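You operate a simulated robot arm through the tools that you are given. There is no shell and no other tool.

The job below is to be done with a simulated robot arm. You get a single attempt, and the scene is never put back.

## Task
Put the red torch on charge and the pink brush in the grey box marked PADS.
Fine: click the torch into the charger, then switch it on at the black plate; press the box's lid on.

Only the result counts: the job must be done as asked and must still hold three seconds after the hand-in. Knocking over, shifting, dropping, spilling or breaking anything else fails it. A push-on lid holds only when it is set on centred and level and pressed home; a screw cap is set on level and turned clockwise until tight.

## Robot
A 6-joint arm with a two-finger parallel gripper, fixed in place. Base frame: the origin is on the floor under the middle of its stand, x ahead of it, y to its left, z up; the work surface is at about z = 0.91. Units: m, rad, N and s.
With the tool pointing down near the work surface it reaches from about 0.26 to 0.68 m from the base axis. Its first joint turns from -2.897 to 2.897 rad. Payload 1.57 kg.
The tool frame sits at the grasp point between the pads (the TCP): z along the fingers, y along the line on which they close. The tips reach 0.03 m beyond it. The gripper opens to 0.11 m. The fingers are 0.024 m wide and 0.012 m thick; the gripper's body (0.048 by 0.112 m) begins 0.078 m behind the TCP.
Orientation is told as [roll, pitch, yaw] about the base's x, y, z axes, in that order, counted from this pose: with the fingers straight down and closing along the base's y, the tool's x points along the base's -x, its y along +y and its z along -z.

## Interface
- The arm moves only by the tool play_rows. Its argument "deltas" is a list of rows, each an object of numbers (a shift or turn left out is 0, a gripper value left out holds the last): "x", "y", "z": the shift along the tool's x, y, z in units of 30 mm (1.0 is 30 mm); "wx", "wy", "wz": the turn, a rotation vector about the tool's x, y, z in units of 4 degrees (1.0 is 4 degrees). In form: [{"x": .., "y": .., "z": .., "wx": .., "wy": .., "wz": ..}, ...]. A call has 1 to 20 rows; each row shifts and turns the commanded pose from where the row before left it, along the tool's axes as they then stand. "gripper" is the closure, from 0 (fully open) to 1 (shut), set as the call begins (left out, the last holds). A call with a number of a shift or a turn outside -1 to 1 is refused whole. A row lasts 0.2 s, in which the tool goes at most 0.05 m and 0.15 rad; a call with a longer step from one row to the next is refused whole, and so is a gripper value outside its range. Where a pose cannot be reached the arm comes as near as it can. A force on the tool above 40 N (or 10 N above the force at the start of the call, whichever is more), or a blocked arm, ends the call early, and 0.2 s more pass. The fingers move at their own pace (about 0.108 m/s each) and stop on an object; they squeeze with about 41 N. The grip force told is the motor's: it shows also when the fingers shut on nothing. Time passes only in rows, and 0.2 s behind the last, so rows that do not move let the fingers close. The reply holds the time, the measured pose of the TCP, the force on the tool along the base axes, the opening and the grip force, in the units named above and with some noise, with the torque about the TCP (base axes, N m) and any sound that the robot's microphone picked up, and new pictures: "views" is both (left out), scene, wrist or none.
- Cameras (640 x 400 px; columns grow to the right, rows downward): "scene" is fixed at [0.4, -0.5016, 1.6916]; the picture's right is [0.99, -0.17, 0.00], its down [-0.10, -0.59, -0.80] and it looks along [0.13, 0.79, -0.60] (base axes); focal length 323 px, centre (320, 200). "wrist" rides on the gripper at [0.07, 0.016, -0.141] in the tool frame; the picture's right is [-0.23, 0.97, 0.00], its down [-0.86, -0.20, -0.48] and it looks along [-0.47, -0.11, 0.88] (tool axes); focal length 222 px, centre (320, 200). There is no depth. A picture from a camera that has moved, and an enlarged one, comes with that camera's place and axes in the base frame and with its lens.
- raise_lower(by): moves the trunk up (or, below 0, down) by that many m; the arm rides with it, the base frame stays. It gives what a move gives, with no picture.
- zoom(camera, box): a new picture of the part [left, top, right, bottom] of that camera's present view, enlarged. It takes no simulated time.
- finish_job(): hands the job in; it is judged then, once.

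Nothing tells you positions but the pictures and the camera data. Unless the task says otherwise, let go and move clear before handing in.

The tools are called after "Call:" as name(argument=value, ...) on one line, values as JSON. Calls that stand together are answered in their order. play_rows: Moves the arm, as the interface text tells. Its arguments: {"type":"object","properties":{"deltas":{"type":"array","items":{"type":"object","properties":{"x":{"type":"number"},"y":{"type":"number"},"z":{"type":"number"},"wx":{"type":"number"},"wy":{"type":"number"},"wz":{"type":"number"}}}},"gripper":{"type":"number"},"views":{"type":"string","enum":["both","scene","wrist","none"]}},"required":["deltas"]} The other tools are called the same way: raise_lower (by) moves the trunk up or down; zoom (camera, box) takes an enlarged picture of a part of a camera's view; finish_job () hands the job in.

At the start:

```text
time: 0.0
tool_pos: [0.4892, 0.2329, 1.332]
tool_rot: [0.0, -0.002, -0.001]
force: [0.1, -0.4, -0.3]
moment: [0.02, 0.01, -0.03]
width: 0.1102
finger_force: 0.1
trunk travel left (down, up): [-0.35, 0.24]
```

scene: 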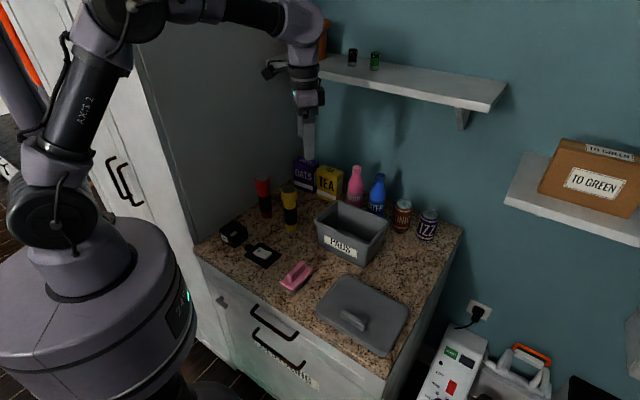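
wrist: 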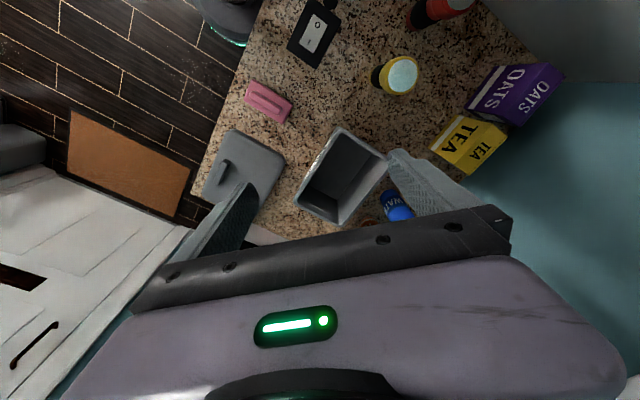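

I see a counter with a red torch, a yellow torch, a charger, a black plate with a switch, a pink brush, a grey PADS box and its lid. I'll look closer before moving.

Call:
zoom(camera="scene", box=[190, 160, 350, 300])

Call:
zoom(camera="scene", box=[280, 170, 480, 370])

Call:
zoom(camera="wrist", box=[180, 0, 540, 230])

```text
2.86 times, centred on (270, 230) of scene
camera zoom: at [0.4, -0.5016, 1.6916], right [0.99, -0.17, 0.0], down [-0.1, -0.59, -0.8], along [0.13, 0.79, -0.6], focal length 924 px, centre (463, 114)
```

zoom: 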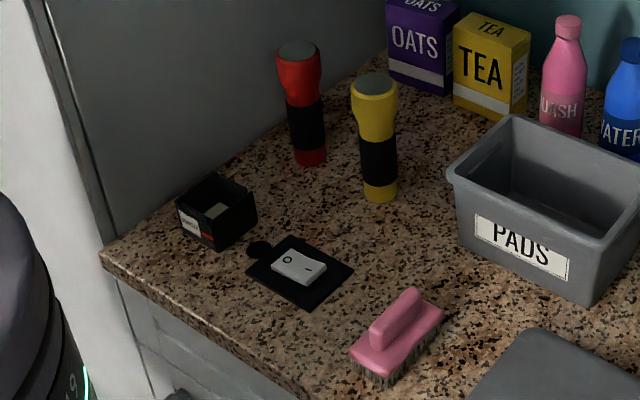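

```text
2.00 times, centred on (380, 270) of scene
camera zoom: at [0.4, -0.5016, 1.6916], right [0.99, -0.17, 0.0], down [-0.1, -0.59, -0.8], along [0.13, 0.79, -0.6], focal length 647 px, centre (200, 60)
```

zoom: 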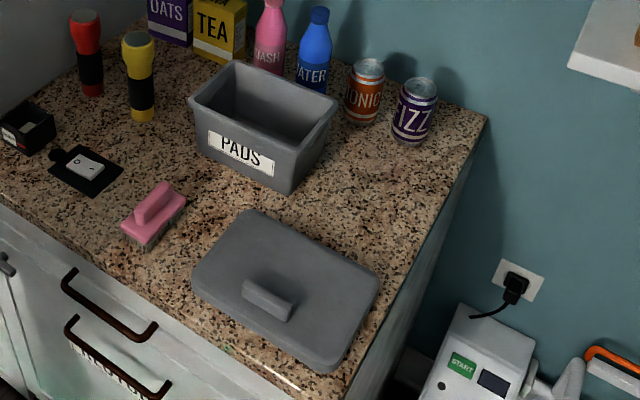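

```text
1.74 times, centred on (360, 115) of wrist
camera zoom: at [0.4202, 0.248, 1.4728], right [0.23, 0.97, 0.0], down [0.85, -0.2, 0.48], along [0.47, -0.11, -0.88], focal length 386 px, centre (250, 348)
```

zoom: 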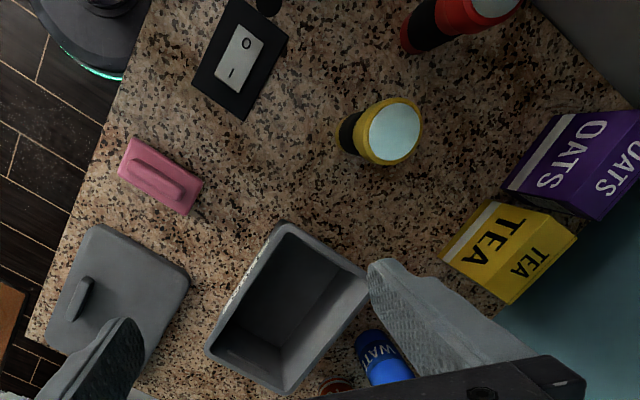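

The counter is rotated about 45° to the base. I estimate the red torch at (0.35, 0.465), the charger at (0.24, 0.34), the switch plate at (0.34, 0.257) and the box near (0.63, 0.25). First I'll turn the tool to face the left panel and survey.

Call:
play_rows(deltas=[{"wz": -1}, {"wz": -1}, {"wz": -1}, {"wz": -1}, {"wz": -1}, {"wz": -1}, {"wz": -1}, {"wz": -1}, {"wz": -1}, {"wz": -1}, {"wz": -1}, {"wz": -1}, {"wz": -1}, {"wz": -1}, {"wz": -1}, {"wz": -1}, {"wz": -1}, {"wz": -1}, {"wz": -1}, {"wz": -1}], views="both")

```text
time: 4.2
tool_pos: [0.4908, 0.2324, 1.3319]
tool_rot: [0.0, 0.001, 1.397]
force: [0.0, -0.3, -0.1]
moment: [-0.05, -0.02, 0.03]
width: 0.1099
finger_force: 0.1
trunk travel left (down, up): [-0.35, 0.24]
camera wrist: at [0.4621, 0.1657, 1.4726], right [-0.92, 0.39, 0.0], down [0.34, 0.81, 0.48], along [0.19, 0.44, -0.88], focal length 222 px, centre (320, 200)
```

scene: 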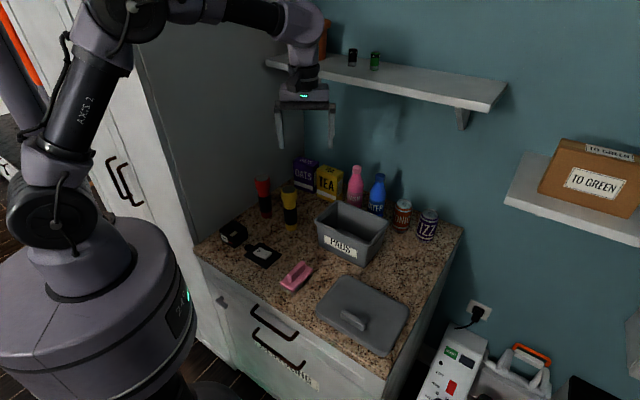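
wrist: 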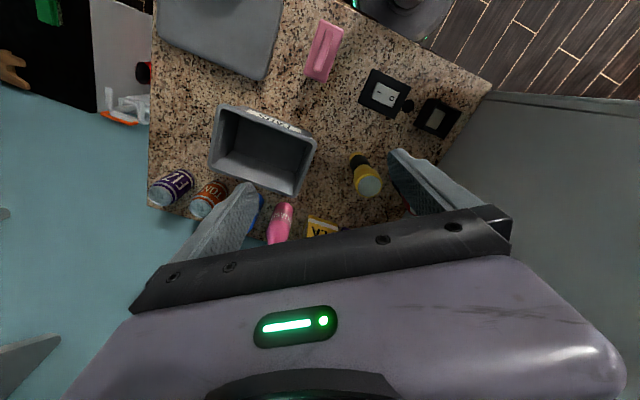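

The view is clear and the rotation works. I'll keep turning to about 135° and shift so the wrist camera looks down on the charger and plate.

Call:
play_rows(deltas=[{"wz": -1}, {"wz": -1}, {"wz": -1}, {"wz": -1}, {"wz": -1}, {"wz": -1}, {"wz": -1}, {"wz": -1}, {"wz": -1}, {"wz": -1}, {"wz": -1}, {"wz": -1}, {"wz": -1}, {"wz": -0.75}, {"x": -0.7, "y": 0.8, "z": 0.8}, {"x": -0.7, "y": 0.8, "z": 0.8}, {"y": 0.8, "z": 0.8}, {"y": 0.8, "z": 0.8}], views="both")

```text
time: 8.0
tool_pos: [0.3925, 0.1949, 1.2352]
tool_rot: [-0.002, 0.001, 2.358]
force: [0.2, -0.1, 0.4]
moment: [-0.04, 0.01, -0.01]
width: 0.11
finger_force: 0.0
trunk travel left (down, up): [-0.35, 0.24]
camera wrist: at [0.4308, 0.1328, 1.3764], right [-0.85, -0.53, 0.0], down [-0.46, 0.75, 0.48], along [-0.25, 0.41, -0.88], focal length 222 px, centre (320, 200)
```

scene: 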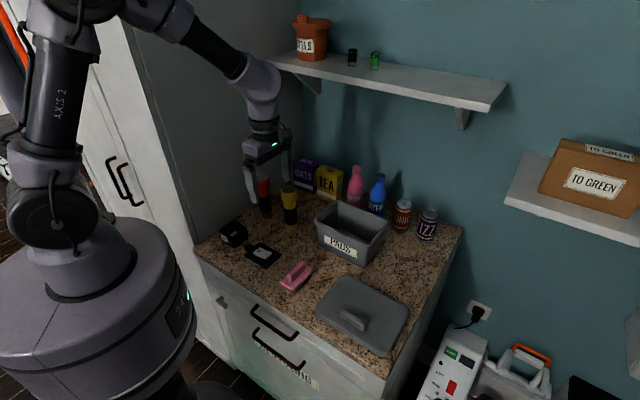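
wrist: 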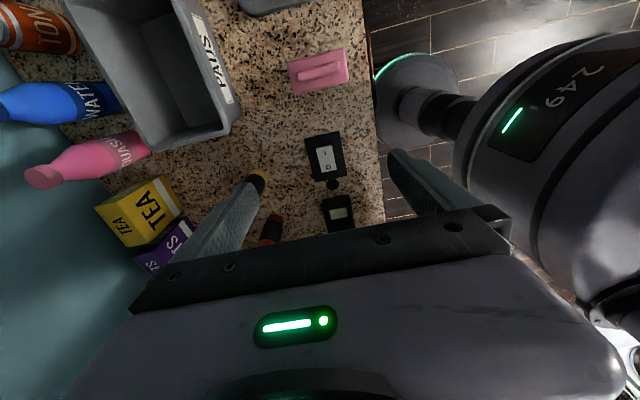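

Call:
zoom(camera="wrist", box=[240, 130, 400, 250])

Call:
zoom(camera="scene", box=[210, 205, 290, 275])

```text
3.33 times, centred on (320, 190) of wrist
camera zoom: at [0.4308, 0.1328, 1.3764], right [-0.85, -0.53, 0.0], down [-0.46, 0.75, 0.48], along [-0.25, 0.41, -0.88], focal length 740 px, centre (320, 233)
```

zoom: 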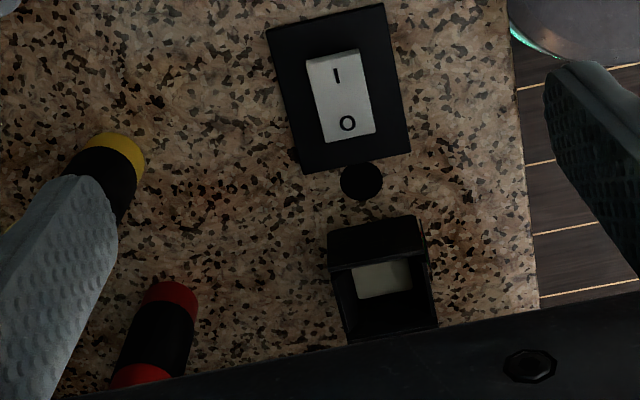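

```text
5.71 times, centred on (250, 240) of scene
camera zoom: at [0.4, -0.5016, 1.6916], right [0.99, -0.17, 0.0], down [-0.1, -0.59, -0.8], along [0.13, 0.79, -0.6], focal length 1848 px, centre (720, -29)
```

zoom: 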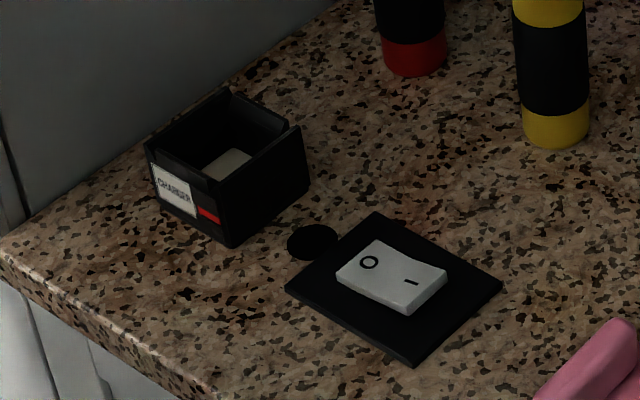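

The charger is an open-topped well labelled CHARGER with a pale pad at the bottom, and the rocker plate's "I" end faces away from it. I'll move for a better look at the red torch.

Call:
play_rows(deltas=[{"x": -0.3, "y": -0.9}, {"x": -0.45, "y": -0.9}, {"x": -0.45, "y": -0.9}, {"x": -0.45, "y": -0.9}, {"x": -0.45, "y": -0.9}, {"x": -0.45, "y": -0.86}], views="both")

```text
time: 9.4
tool_pos: [0.453, 0.3634, 1.2361]
tool_rot: [0.001, -0.001, 2.353]
force: [-0.2, -0.3, -0.7]
moment: [-0.01, 0.01, 0.0]
width: 0.11
finger_force: 0.1
trunk travel left (down, up): [-0.35, 0.24]
camera wrist: at [0.4898, 0.3015, 1.3762], right [-0.85, -0.53, 0.0], down [-0.46, 0.75, 0.48], along [-0.25, 0.41, -0.88], focal length 222 px, centre (320, 200)
```

scene: 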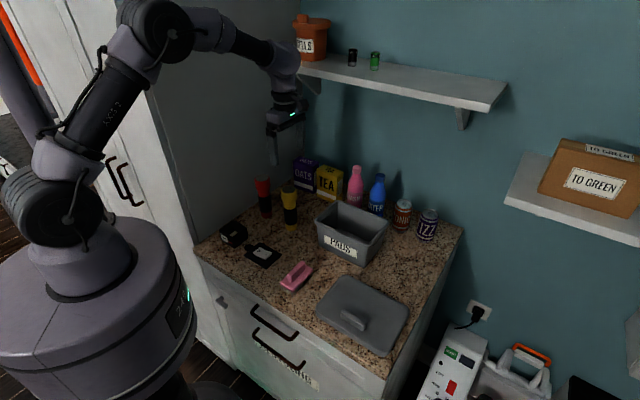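
wrist: 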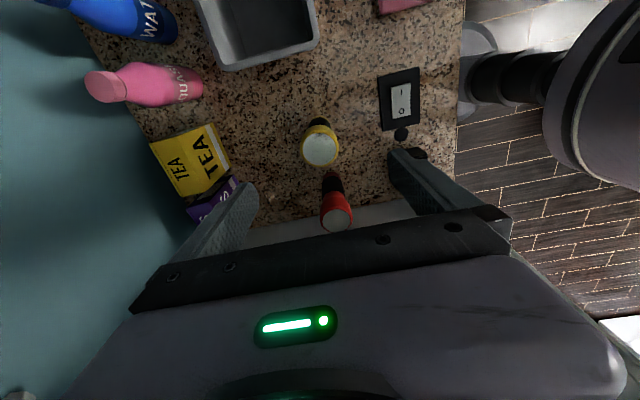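

Call:
zoom(camera="wrist", box=[280, 110, 440, 240])

Call:
zoom(camera="scene", box=[240, 165, 320, 235])

```text
3.08 times, centred on (360, 175) of wrist
camera zoom: at [0.4898, 0.3015, 1.3762], right [-0.85, -0.53, 0.0], down [-0.46, 0.75, 0.48], along [-0.25, 0.41, -0.88], focal length 684 px, centre (197, 277)
```

zoom: 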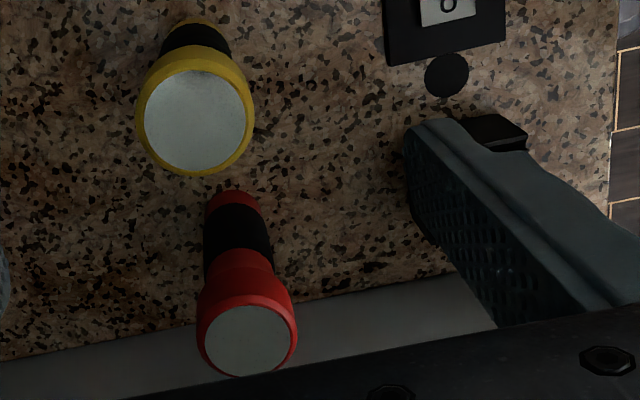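

```text
5.71 times, centred on (280, 200) of scene
camera zoom: at [0.4, -0.5016, 1.6916], right [0.99, -0.17, 0.0], down [-0.1, -0.59, -0.8], along [0.13, 0.79, -0.6], focal length 1848 px, centre (549, 200)
```

zoom: 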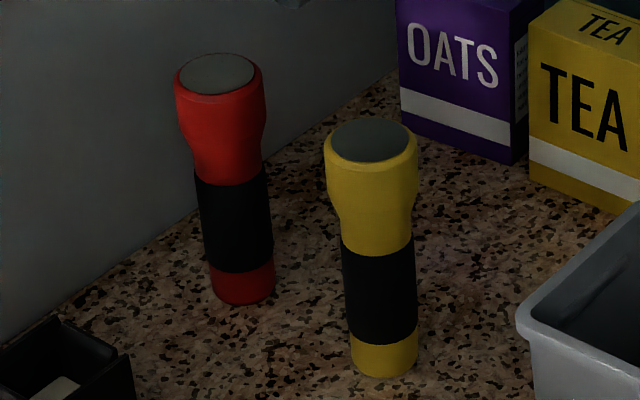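

I put the red torch at about (0.359, 0.464) with its top near z 1.07, and the panel about 8 cm behind it. Next I'll hover over the charger for a near top-down view.

Call:
play_rows(deltas=[{"x": -0.55, "y": 0.67}, {"x": -0.55, "y": 0.67}, {"x": -0.55, "y": 0.67}, {"x": -0.55, "y": 0.67}, {"x": -0.55, "y": 0.67}, {"x": -0.55, "y": 0.67}, {"x": -0.55, "y": 0.67}, {"x": -0.52, "y": 0.65}, {"z": 0.95}, {"z": 0.95}, {"z": 0.95}, {"z": 0.95}], views="both")

```text
time: 12.0
tool_pos: [0.2464, 0.3415, 1.1207]
tool_rot: [0.001, 0.001, 2.354]
force: [0.1, 0.2, -0.1]
moment: [0.01, 0.01, -0.02]
width: 0.1099
finger_force: 0.1
trunk travel left (down, up): [-0.35, 0.24]
camera wrist: at [0.284, 0.28, 1.2615], right [-0.85, -0.53, 0.0], down [-0.46, 0.75, 0.48], along [-0.25, 0.41, -0.88], focal length 222 px, centre (320, 200)
```

scene: 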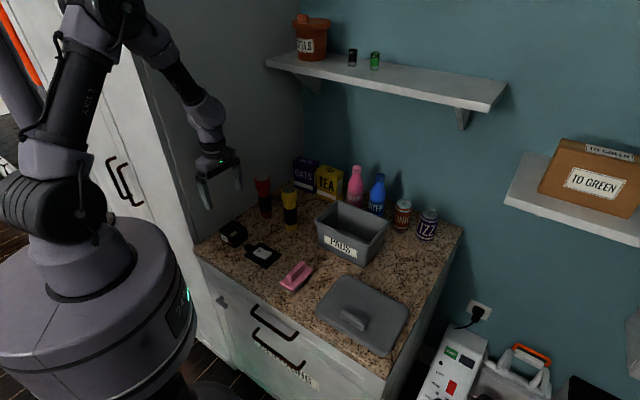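
wrist: 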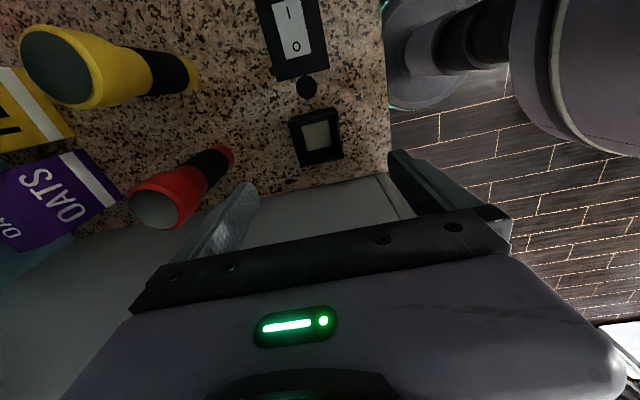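

Call:
zoom(camera="wrist", box=[265, 80, 375, 180])

Call:
zoom(camera="wrist", box=[240, 0, 350, 100])

```text
4.00 times, centred on (320, 130) of wrist
camera zoom: at [0.284, 0.28, 1.2615], right [-0.85, -0.53, 0.0], down [-0.46, 0.75, 0.48], along [-0.25, 0.41, -0.88], focal length 888 px, centre (320, 480)
```

zoom: 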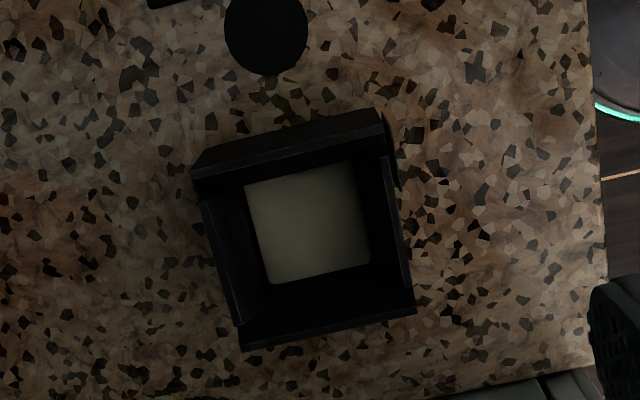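

```text
4.00 times, centred on (295, 50) of wrist
camera zoom: at [0.284, 0.28, 1.2615], right [-0.85, -0.53, 0.0], down [-0.46, 0.75, 0.48], along [-0.25, 0.41, -0.88], focal length 888 px, centre (420, 800)
```

zoom: 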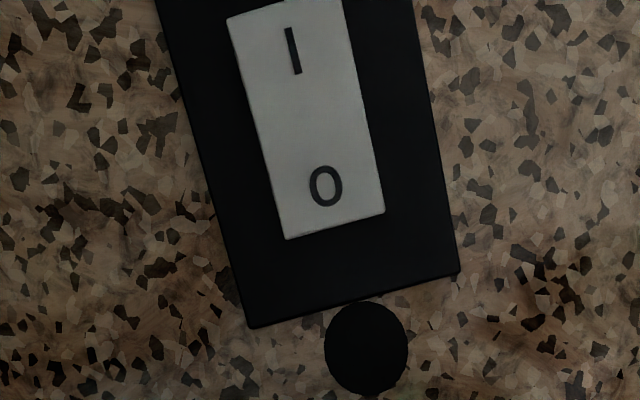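

The charger well's centre works out at about (0.2475, 0.348) with its rim near z 0.96. Now I'll rise and hover over the red torch to refine its place.

Call:
play_rows(deltas=[{"z": -0.9}, {"z": -0.9}, {"x": -0.04, "y": -0.92}, {"x": -0.04, "y": -0.92}, {"x": -0.04, "y": -0.92}, {"x": -0.04, "y": -0.92}, {"x": -0.04, "y": -0.92}, {"x": -0.04, "y": -0.92}], views="both")

```text
time: 13.8
tool_pos: [0.3593, 0.464, 1.1757]
tool_rot: [0.0, 0.0, 2.353]
force: [-0.3, 0.5, 0.0]
moment: [-0.01, 0.03, -0.02]
width: 0.11
finger_force: 0.1
trunk travel left (down, up): [-0.35, 0.24]
camera wrist: at [0.3968, 0.4027, 1.3166], right [-0.85, -0.53, 0.0], down [-0.46, 0.75, 0.48], along [-0.25, 0.41, -0.88], focal length 222 px, centre (320, 200)
```

scene: 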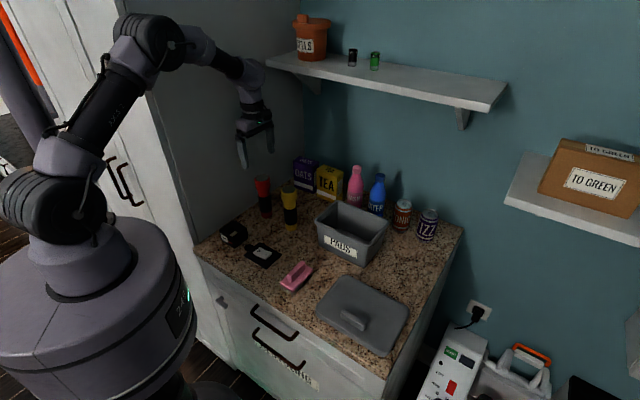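
wrist: 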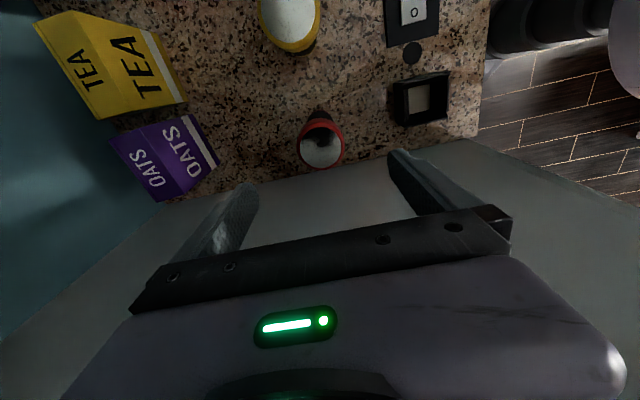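

Call:
zoom(camera="wrist", box=[265, 90, 375, 180])

Call:
zoom(camera="wrist", box=[370, 0, 490, 140])

```text
4.44 times, centred on (320, 135) of wrist
camera zoom: at [0.3968, 0.4027, 1.3166], right [-0.85, -0.53, 0.0], down [-0.46, 0.75, 0.48], along [-0.25, 0.41, -0.88], focal length 987 px, centre (320, 489)
```

zoom: 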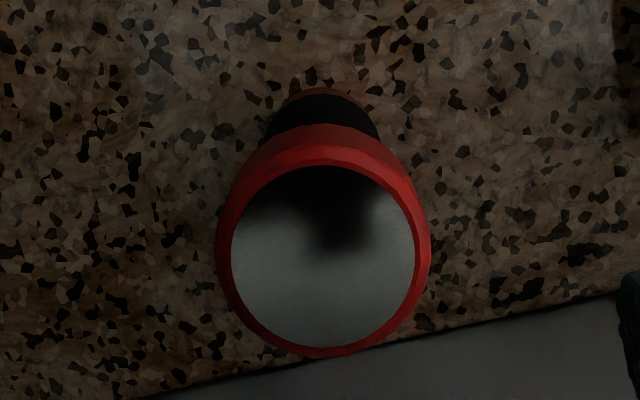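

```text
2.86 times, centred on (430, 70) of wrist
camera zoom: at [0.3968, 0.4027, 1.3166], right [-0.85, -0.53, 0.0], down [-0.46, 0.75, 0.48], along [-0.25, 0.41, -0.88], focal length 635 px, centre (6, 571)
```

zoom: 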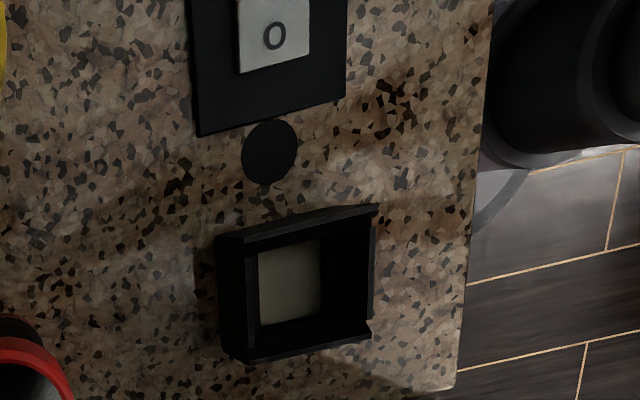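

The torch axis is within about 3 mm of the TCP. I'll descend onto the head and grip.

Call:
play_rows(deltas=[{"x": 0.1, "y": 0.03, "z": 0.8}, {"z": 0.8}, {"z": 0.8}, {"z": 0.8}, {"z": 0.8}, {"z": 0.5}, {}], views="wrist")

Call:
play_rows(deltas=[{}, {}, {}, {}, {}], gripper=1, views="both")

```text
time: 15.4
tool_pos: [0.3593, 0.4605, 1.0408]
tool_rot: [0.0, 0.0, 2.355]
force: [1.0, 0.4, -0.1]
moment: [0.0, 0.0, 0.01]
width: 0.1098
finger_force: 0.0
trunk travel left (down, up): [-0.35, 0.24]
camera wrist: at [0.3973, 0.3994, 1.1815], right [-0.85, -0.53, 0.0], down [-0.46, 0.75, 0.48], along [-0.25, 0.41, -0.88], focal length 222 px, centre (320, 200)
```

wrist: 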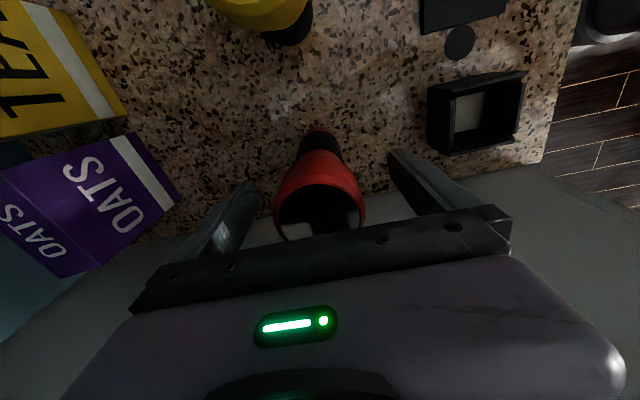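

```text
time: 16.6
tool_pos: [0.3585, 0.4615, 1.0403]
tool_rot: [0.001, 0.002, 2.354]
force: [-0.1, -0.1, -0.5]
moment: [0.03, -0.03, -0.03]
width: 0.0532
finger_force: 40.4
trunk travel left (down, up): [-0.35, 0.24]
camera wrist: at [0.3972, 0.3994, 1.1816], right [-0.85, -0.53, 0.0], down [-0.46, 0.75, 0.48], along [-0.25, 0.41, -0.88], focal length 222 px, centre (320, 200)
```

scene: 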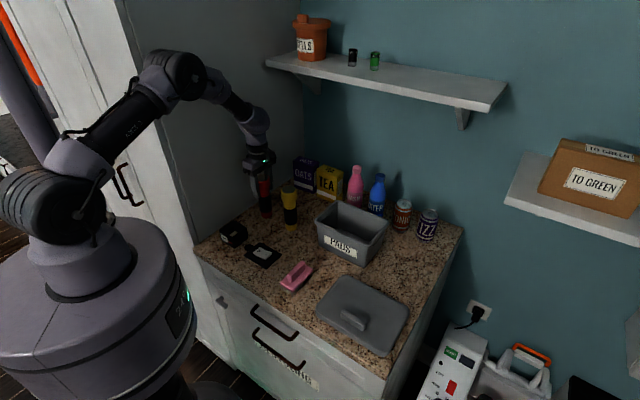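
wrist: 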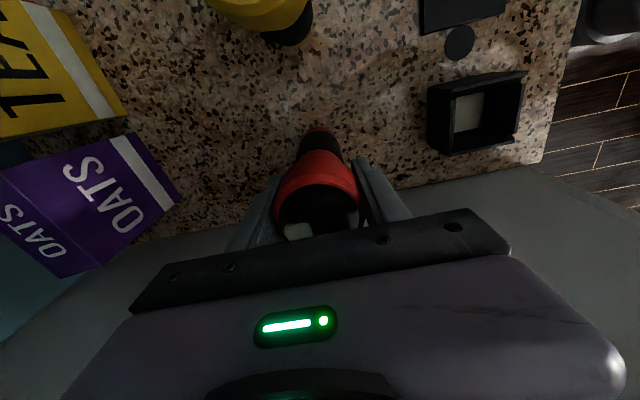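

The torch is gripped at 0.053 m. I'll lift it clear and check how it hangs.

Call:
play_rows(deltas=[{"z": -0.3}, {"z": -0.8}, {"z": -0.8}, {"z": -0.8}, {"z": -0.8}, {"z": -0.6}, {}], views="both")

```text
time: 18.2
tool_pos: [0.3588, 0.4612, 1.1627]
tool_rot: [0.0, 0.0, 2.354]
force: [0.4, 0.3, -2.4]
moment: [0.0, 0.01, 0.03]
width: 0.0531
finger_force: 41.0
trunk travel left (down, up): [-0.35, 0.24]
camera wrist: at [0.3974, 0.3992, 1.3047], right [-0.85, -0.53, 0.0], down [-0.46, 0.75, 0.48], along [-0.25, 0.41, -0.88], focal length 222 px, centre (320, 200)
```

scene: 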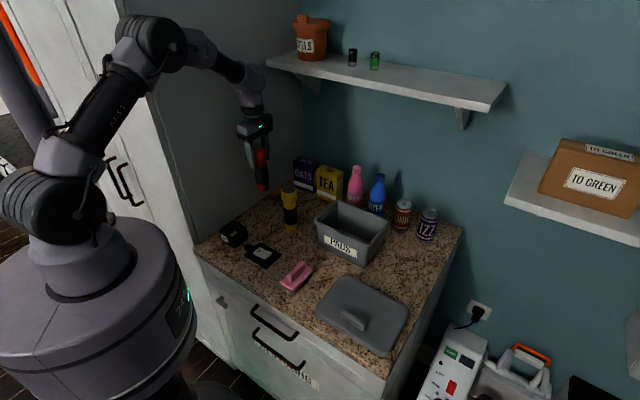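
wrist: 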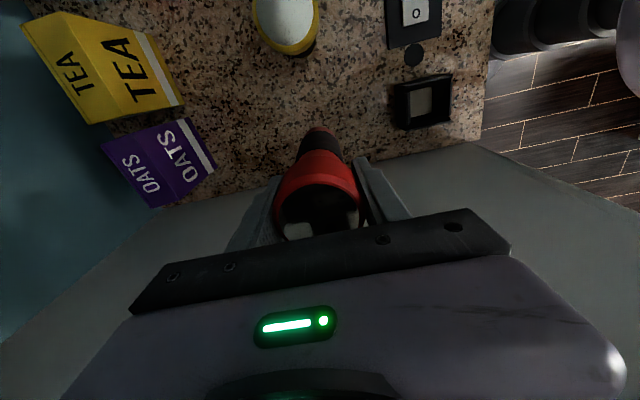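

Call:
zoom(camera="wrist", box=[250, 110, 400, 260])

Call:
zoom(camera="scene", box=[220, 100, 300, 200])

```text
2.67 times, centred on (325, 185) of wrist
camera zoom: at [0.3974, 0.3992, 1.3047], right [-0.85, -0.53, 0.0], down [-0.46, 0.75, 0.48], along [-0.25, 0.41, -0.88], focal length 592 px, centre (307, 240)
```

zoom: 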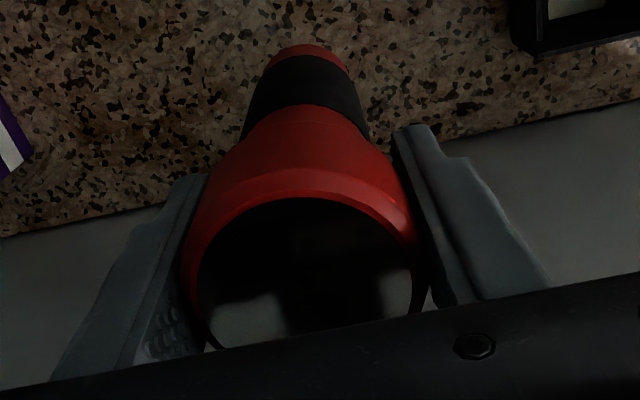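

```text
4.00 times, centred on (260, 150) of scene
camera zoom: at [0.4, -0.5016, 1.6916], right [0.99, -0.17, 0.0], down [-0.1, -0.59, -0.8], along [0.13, 0.79, -0.6], focal length 1293 px, centre (560, 400)
```

zoom: 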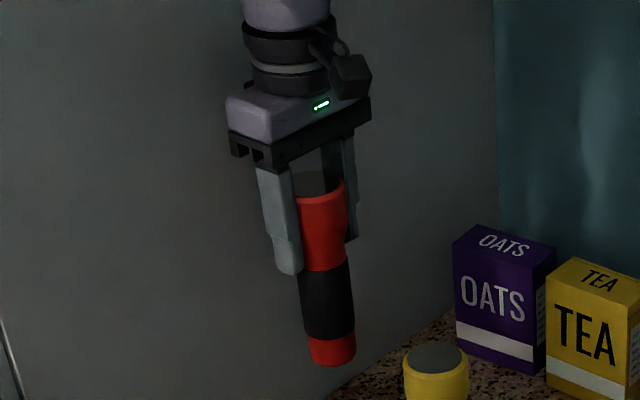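

The torch hangs straight, with its tail centred on the TCP. I'll carry it over the charger and stop just above the rim to check the alignment.

Call:
play_rows(deltas=[{"x": 0.01, "y": 0.66}, {"x": 0.01, "y": 0.66}, {"x": 0.01, "y": 0.66}, {"x": 0.01, "y": 0.66}, {"x": 0.01, "y": 0.66}, {"x": 0.01, "y": 0.66}, {"y": 0.66}, {"y": 0.66}, {"z": 0.6}, {"z": 0.6}, {"z": 0.5}, {}], views="both")

```text
time: 20.8
tool_pos: [0.2481, 0.3479, 1.1131]
tool_rot: [0.0, 0.0, 2.354]
force: [-0.3, 0.2, -1.3]
moment: [0.06, -0.01, 0.01]
width: 0.053
finger_force: 41.0
trunk travel left (down, up): [-0.35, 0.24]
camera wrist: at [0.2867, 0.2863, 1.2538], right [-0.85, -0.53, 0.0], down [-0.46, 0.75, 0.48], along [-0.25, 0.41, -0.88], focal length 222 px, centre (320, 200)
```

scene: 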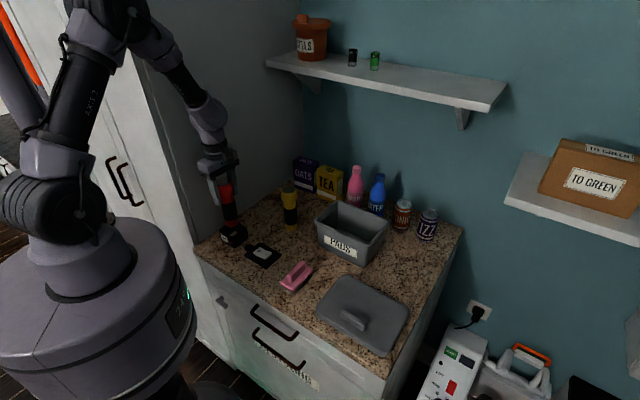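
wrist: 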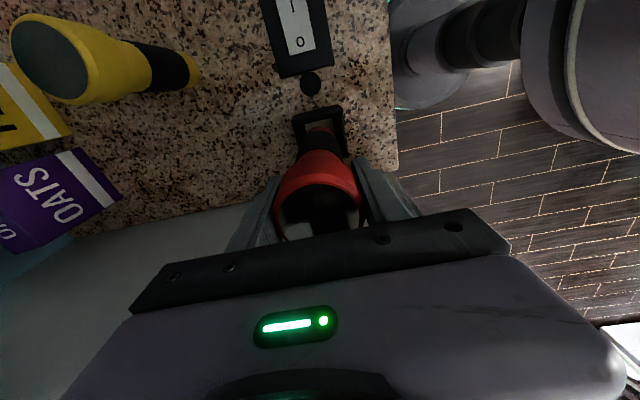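

Call:
zoom(camera="wrist", box=[270, 80, 380, 180])

Call:
zoom(camera="scene", box=[200, 170, 270, 260])

```text
4.00 times, centred on (325, 130) of wrist
camera zoom: at [0.2867, 0.2863, 1.2538], right [-0.85, -0.53, 0.0], down [-0.46, 0.75, 0.48], along [-0.25, 0.41, -0.88], focal length 888 px, centre (300, 480)
```

zoom: 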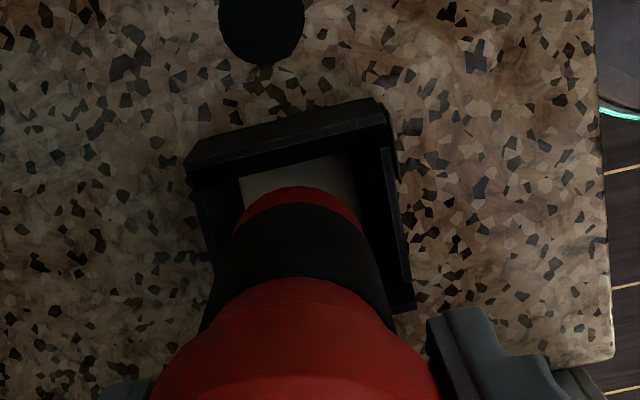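

```text
4.44 times, centred on (235, 215) of scene
camera zoom: at [0.4, -0.5016, 1.6916], right [0.99, -0.17, 0.0], down [-0.1, -0.59, -0.8], along [0.13, 0.79, -0.6], focal length 1437 px, centre (698, 133)
```

zoom: 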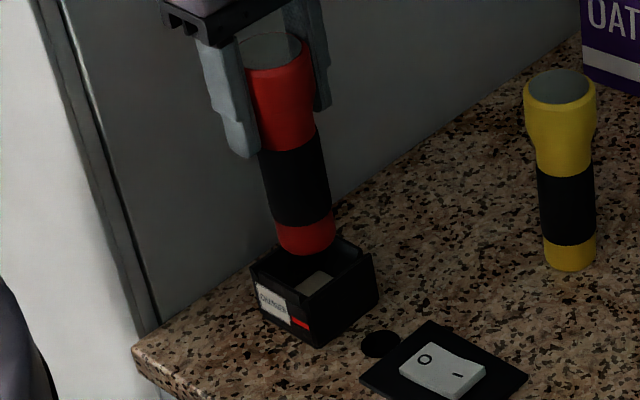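

The tail is aligned over the well to within a millimetre or two. I'll lower it gently in steps and watch the force.

Call:
play_rows(deltas=[{"z": 0.3}, {"z": 0.2}, {"z": 0.15}, {"z": 0.15}, {}], views="both")

```text
time: 22.0
tool_pos: [0.2492, 0.3479, 1.0889]
tool_rot: [0.001, 0.0, 2.354]
force: [0.3, -0.6, -1.7]
moment: [-0.02, 0.02, 0.03]
width: 0.0533
finger_force: 40.7
trunk travel left (down, up): [-0.35, 0.24]
camera wrist: at [0.2867, 0.2864, 1.23], right [-0.85, -0.53, 0.0], down [-0.46, 0.75, 0.48], along [-0.25, 0.41, -0.88], focal length 222 px, centre (320, 200)
```

scene: 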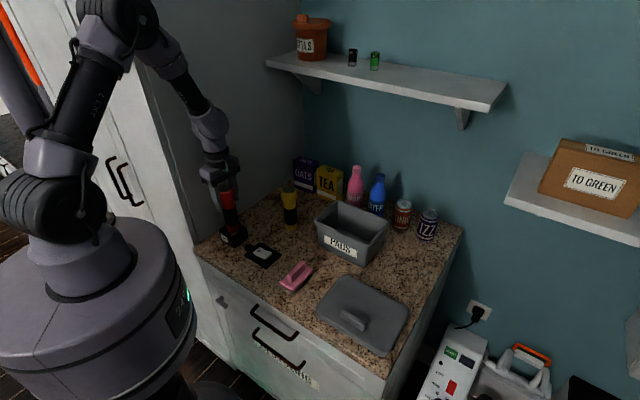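
wrist: 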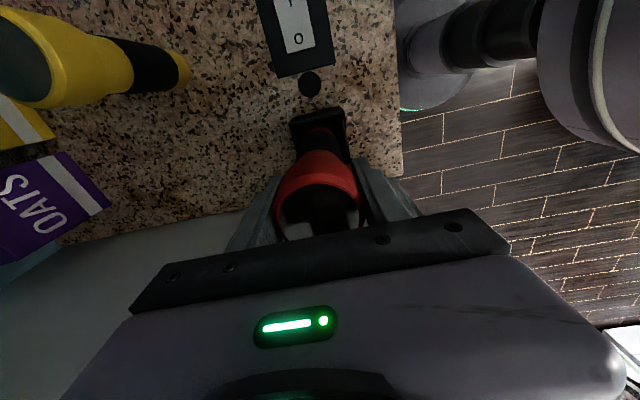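

Call:
zoom(camera="wrist", box=[270, 90, 370, 180])

Call:
zoom(camera="scene", box=[200, 170, 270, 260])

```text
4.44 times, centred on (320, 135) of wrist
camera zoom: at [0.2867, 0.2864, 1.23], right [-0.85, -0.53, 0.0], down [-0.46, 0.75, 0.48], along [-0.25, 0.41, -0.88], focal length 987 px, centre (320, 489)
```

zoom: 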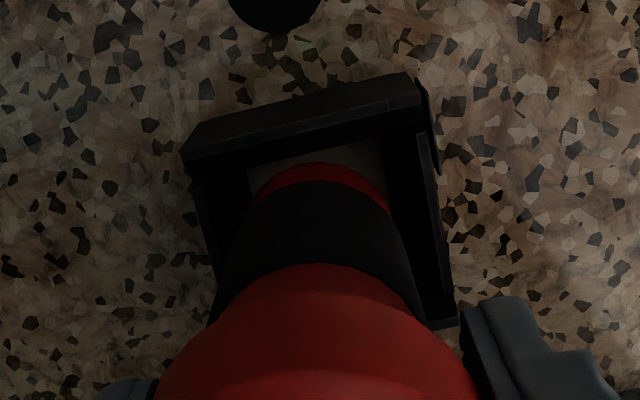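

```text
4.44 times, centred on (235, 215) of scene
camera zoom: at [0.4, -0.5016, 1.6916], right [0.99, -0.17, 0.0], down [-0.1, -0.59, -0.8], along [0.13, 0.79, -0.6], focal length 1437 px, centre (698, 133)
```

zoom: 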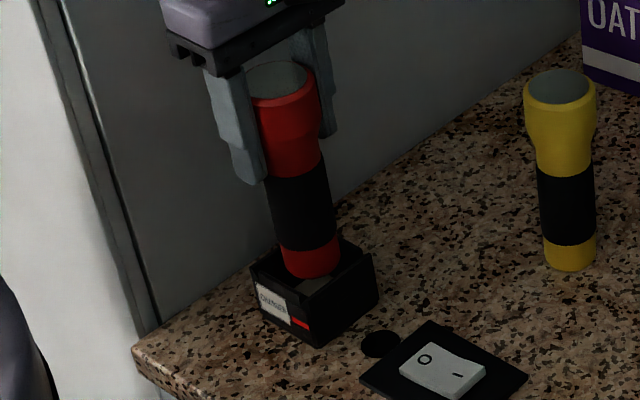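

Call:
play_rows(deltas=[{"z": 0.15}, {"z": 0.15}, {"z": 0.1}, {}], views="none")

Call:
play_rows(deltas=[{"z": 0.1}, {"z": 0.1}, {"z": 0.1}, {}], views="both")

```text
time: 23.0
tool_pos: [0.249, 0.3482, 1.078]
tool_rot: [0.0, -0.001, 2.355]
force: [-0.4, 0.1, -1.4]
moment: [0.03, -0.02, 0.01]
width: 0.0533
finger_force: 40.5
trunk travel left (down, up): [-0.35, 0.24]
```

```text
time: 24.0
tool_pos: [0.2479, 0.3478, 1.0667]
tool_rot: [0.0, 0.001, 2.355]
force: [0.3, -0.1, -2.4]
moment: [0.02, 0.04, -0.02]
width: 0.0531
finger_force: 41.0
trunk travel left (down, up): [-0.35, 0.24]
camera wrist: at [0.2863, 0.2866, 1.2085], right [-0.85, -0.53, 0.0], down [-0.46, 0.75, 0.48], along [-0.25, 0.41, -0.88], focal length 222 px, centre (320, 200)
```

scene: 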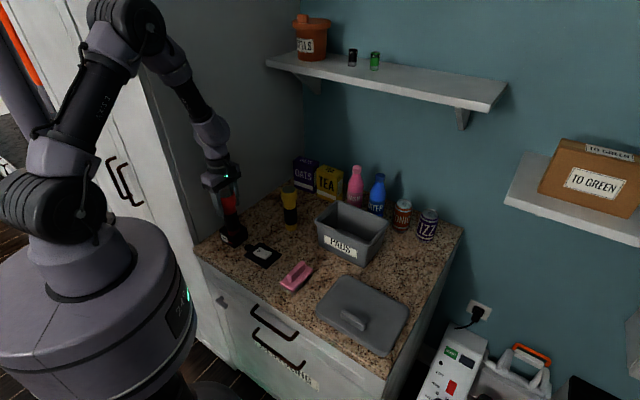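
wrist: 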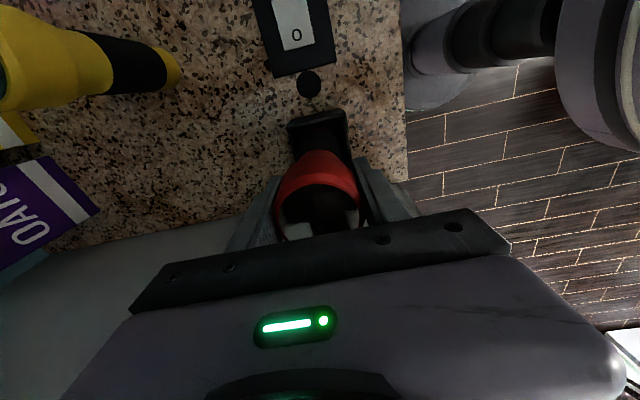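

No contact force so far and the tail is inside the well. I'm continuing down in small steps.

Call:
play_rows(deltas=[{"z": 0.1}, {"z": 0.1}, {}], views="none")

Call:
play_rows(deltas=[{"z": 0.07}, {"z": 0.07}, {"z": 0.06}, {}], views="none")

```text
time: 24.8
tool_pos: [0.2479, 0.3481, 1.062]
tool_rot: [0.0, 0.001, 2.355]
force: [0.1, -1.0, -2.5]
moment: [0.02, -0.01, 0.02]
width: 0.0532
finger_force: 40.7
trunk travel left (down, up): [-0.35, 0.24]
```

```text
time: 25.8
tool_pos: [0.2477, 0.3483, 1.0557]
tool_rot: [-0.002, 0.001, 2.355]
force: [1.2, 0.4, 3.7]
moment: [-0.08, -0.02, -0.01]
width: 0.0533
finger_force: 40.9
trunk travel left (down, up): [-0.35, 0.24]
```

Contact is starting, at about +4 N. I'll keep pressing in 2 mm steps, listening for a click.

Call:
play_rows(deltas=[{"z": 0.06}, {"z": 0.06}, {}], views="none")

Call:
play_rows(deltas=[{"z": 0.06}, {"z": 0.06}, {}], views="both")

```text
time: 26.6
tool_pos: [0.2485, 0.3475, 1.0511]
tool_rot: [-0.001, 0.0, 2.354]
force: [-0.2, 0.7, -1.0]
moment: [-0.03, 0.01, -0.02]
width: 0.0535
finger_force: 40.5
trunk travel left (down, up): [-0.35, 0.24]
```

```text
time: 27.4
tool_pos: [0.2479, 0.3481, 1.0473]
tool_rot: [0.0, 0.0, 2.353]
force: [-0.3, 0.2, 0.3]
moment: [-0.02, 0.04, -0.03]
width: 0.0536
finger_force: 41.7
trunk travel left (down, up): [-0.35, 0.24]
camera wrist: at [0.2865, 0.2867, 1.1899], right [-0.85, -0.53, 0.0], down [-0.46, 0.75, 0.48], along [-0.25, 0.41, -0.88], focal length 222 px, centre (320, 200)
```

scene: 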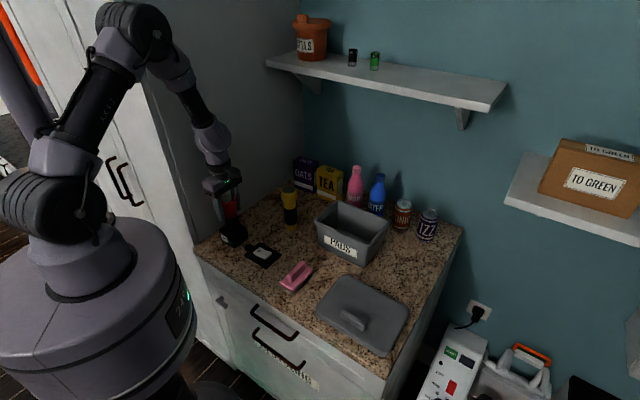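
wrist: 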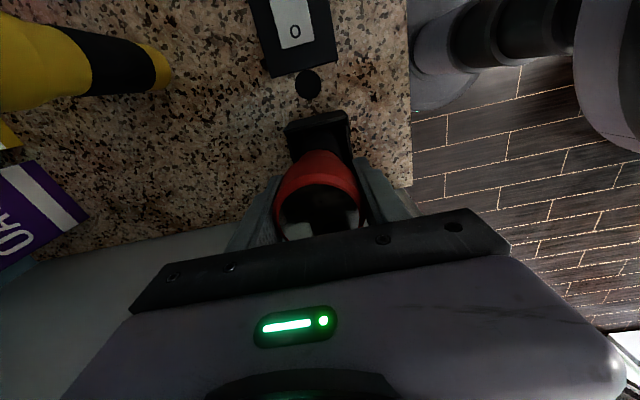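

Call:
play_rows(deltas=[{"z": 0.06}, {}], views="none")

Call:
play_rows(deltas=[{"z": 0.06}, {}], views="none")

Call:
zoom(camera="scene", box=[200, 170, 270, 260])

Call:
zoom(camera="wrist", box=[250, 90, 400, 240])

```text
time: 28.0
tool_pos: [0.2483, 0.3475, 1.0479]
tool_rot: [-0.003, -0.001, 2.357]
force: [0.1, -1.0, 20.2]
moment: [-0.25, 0.23, 0.06]
width: 0.0537
finger_force: 40.9
trunk travel left (down, up): [-0.35, 0.24]
```

```text
time: 28.6
tool_pos: [0.2485, 0.3475, 1.0458]
tool_rot: [-0.003, 0.001, 2.356]
force: [2.6, 2.0, 30.5]
moment: [0.2, -0.52, -0.08]
width: 0.0532
finger_force: 41.2
trunk travel left (down, up): [-0.35, 0.24]
```

```text
4.44 times, centred on (235, 215) of scene
camera zoom: at [0.4, -0.5016, 1.6916], right [0.99, -0.17, 0.0], down [-0.1, -0.59, -0.8], along [0.13, 0.79, -0.6], focal length 1437 px, centre (698, 133)
```

zoom: 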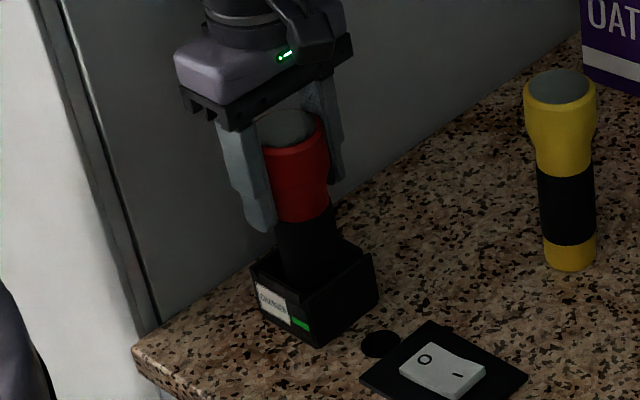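

```text
2.67 times, centred on (325, 165) of wrist
camera zoom: at [0.2861, 0.2859, 1.1868], right [-0.85, -0.53, 0.0], down [-0.46, 0.74, 0.48], along [-0.25, 0.41, -0.88], focal length 592 px, centre (307, 293)
```

zoom: 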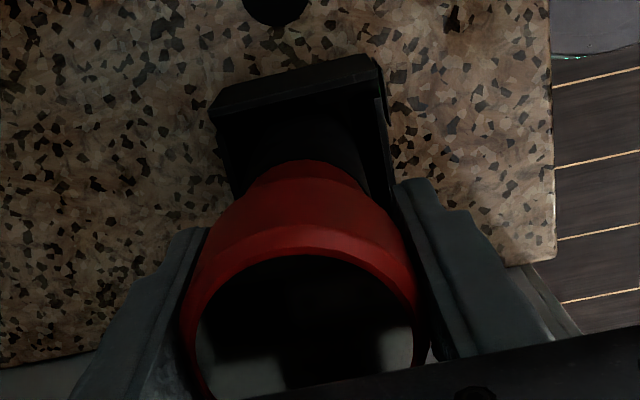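

The charger's LED has changed from red to green and the torch has bottomed out at 30 N. One tiny extra press will confirm it is seated, then I'll check.

Call:
play_rows(deltas=[{"z": 0.02}, {}], views="both")

```text
time: 29.2
tool_pos: [0.2481, 0.3482, 1.0456]
tool_rot: [-0.002, -0.001, 2.357]
force: [3.0, 4.3, 30.2]
moment: [0.34, -0.45, 0.01]
width: 0.0536
finger_force: 40.9
trunk travel left (down, up): [-0.35, 0.24]
camera wrist: at [0.2863, 0.286, 1.186], right [-0.85, -0.53, 0.0], down [-0.46, 0.75, 0.48], along [-0.25, 0.41, -0.88], focal length 222 px, centre (320, 200)
```

scene: 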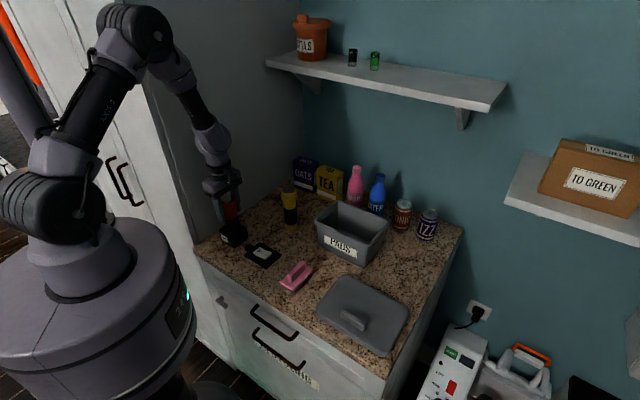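
wrist: 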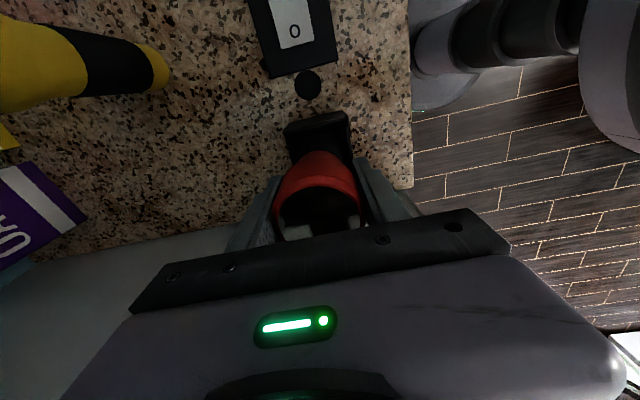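

Call:
play_rows(deltas=[{"z": -0.06}, {}], views="none")

Call:
zoom(camera="scene", box=[200, 170, 270, 260])

```text
time: 29.8
tool_pos: [0.2486, 0.3471, 1.0449]
tool_rot: [0.003, 0.001, 2.354]
force: [0.3, 2.1, 8.9]
moment: [0.29, -0.24, 0.03]
width: 0.0531
finger_force: 40.9
trunk travel left (down, up): [-0.35, 0.24]
```

```text
4.44 times, centred on (235, 215) of scene
camera zoom: at [0.4, -0.5016, 1.6916], right [0.99, -0.17, 0.0], down [-0.1, -0.59, -0.8], along [0.13, 0.79, -0.6], focal length 1437 px, centre (698, 133)
```

zoom: 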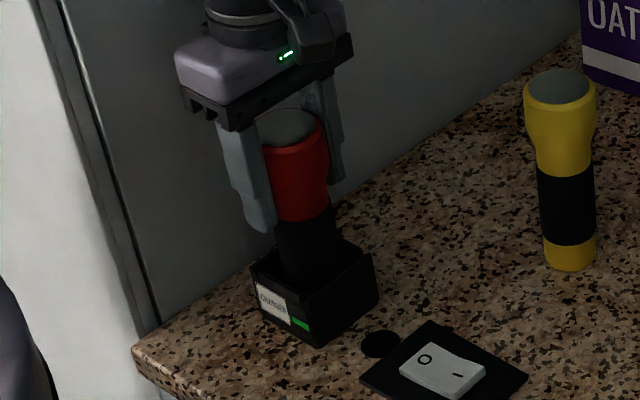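

The LED is still green. I'll release and rise straight up.

Call:
play_rows(deltas=[{}, {}, {}], gripper=0.15, views="none")

Call:
play_rows(deltas=[{"z": -0.4}, {"z": -0.8}, {"z": -0.8}, {"z": -0.8}, {"z": -0.8}, {"z": -0.8}], views="both")

Call:
zoom(camera="scene", box=[200, 170, 270, 260])

Call:
zoom(camera="wrist", box=[250, 50, 400, 180])

```text
time: 30.6
tool_pos: [0.248, 0.3473, 1.0462]
tool_rot: [0.002, -0.001, 2.355]
force: [-0.3, -0.5, 0.0]
moment: [-0.01, 0.01, -0.01]
width: 0.0934
finger_force: 0.1
trunk travel left (down, up): [-0.35, 0.24]
```

```text
time: 32.0
tool_pos: [0.247, 0.3468, 1.178]
tool_rot: [0.0, -0.001, 2.355]
force: [0.0, 0.3, -0.2]
moment: [-0.01, 0.0, 0.02]
width: 0.0938
finger_force: 0.1
trunk travel left (down, up): [-0.35, 0.24]
camera wrist: at [0.286, 0.2855, 1.3191], right [-0.85, -0.53, 0.0], down [-0.46, 0.75, 0.48], along [-0.25, 0.41, -0.88], focal length 222 px, centre (320, 200)
```

scene: 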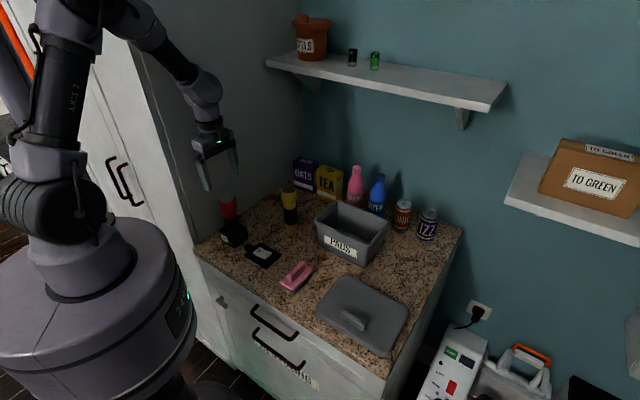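
wrist: 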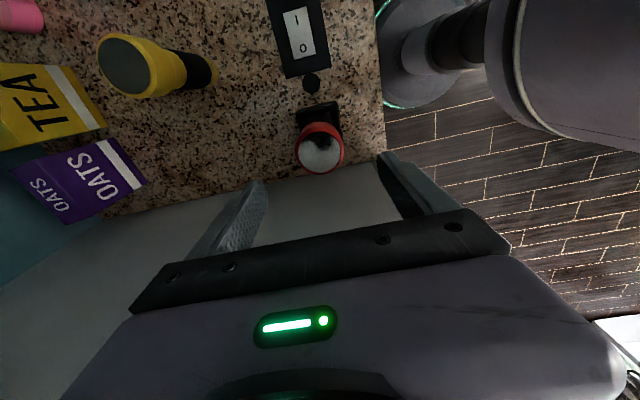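

```text
4.44 times, centred on (235, 215) of scene
camera zoom: at [0.4, -0.5016, 1.6916], right [0.99, -0.17, 0.0], down [-0.1, -0.59, -0.8], along [0.13, 0.79, -0.6], focal length 1437 px, centre (698, 133)
```

zoom: 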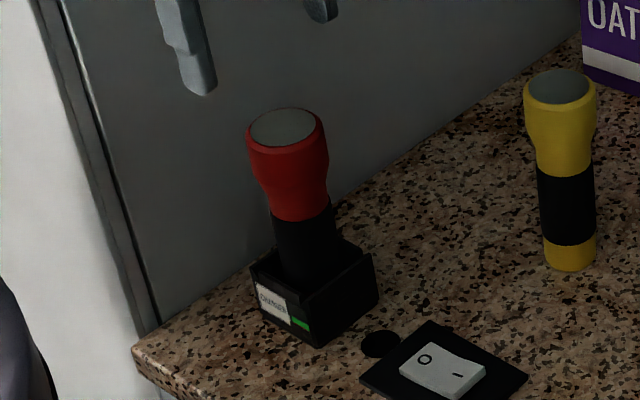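

```text
3.08 times, centred on (325, 115) of wrist
camera zoom: at [0.286, 0.2855, 1.3191], right [-0.85, -0.53, 0.0], down [-0.46, 0.75, 0.48], along [-0.25, 0.41, -0.88], focal length 684 px, centre (305, 462)
```

zoom: 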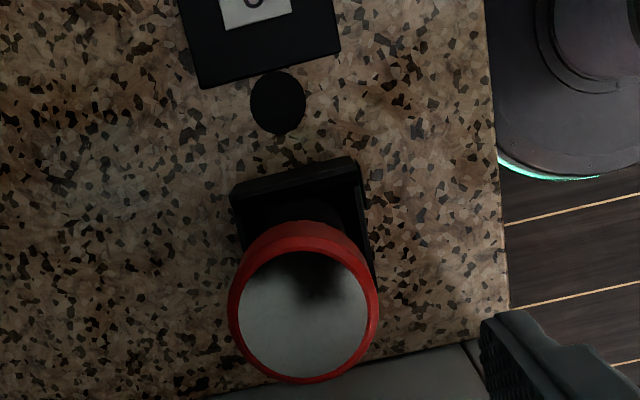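

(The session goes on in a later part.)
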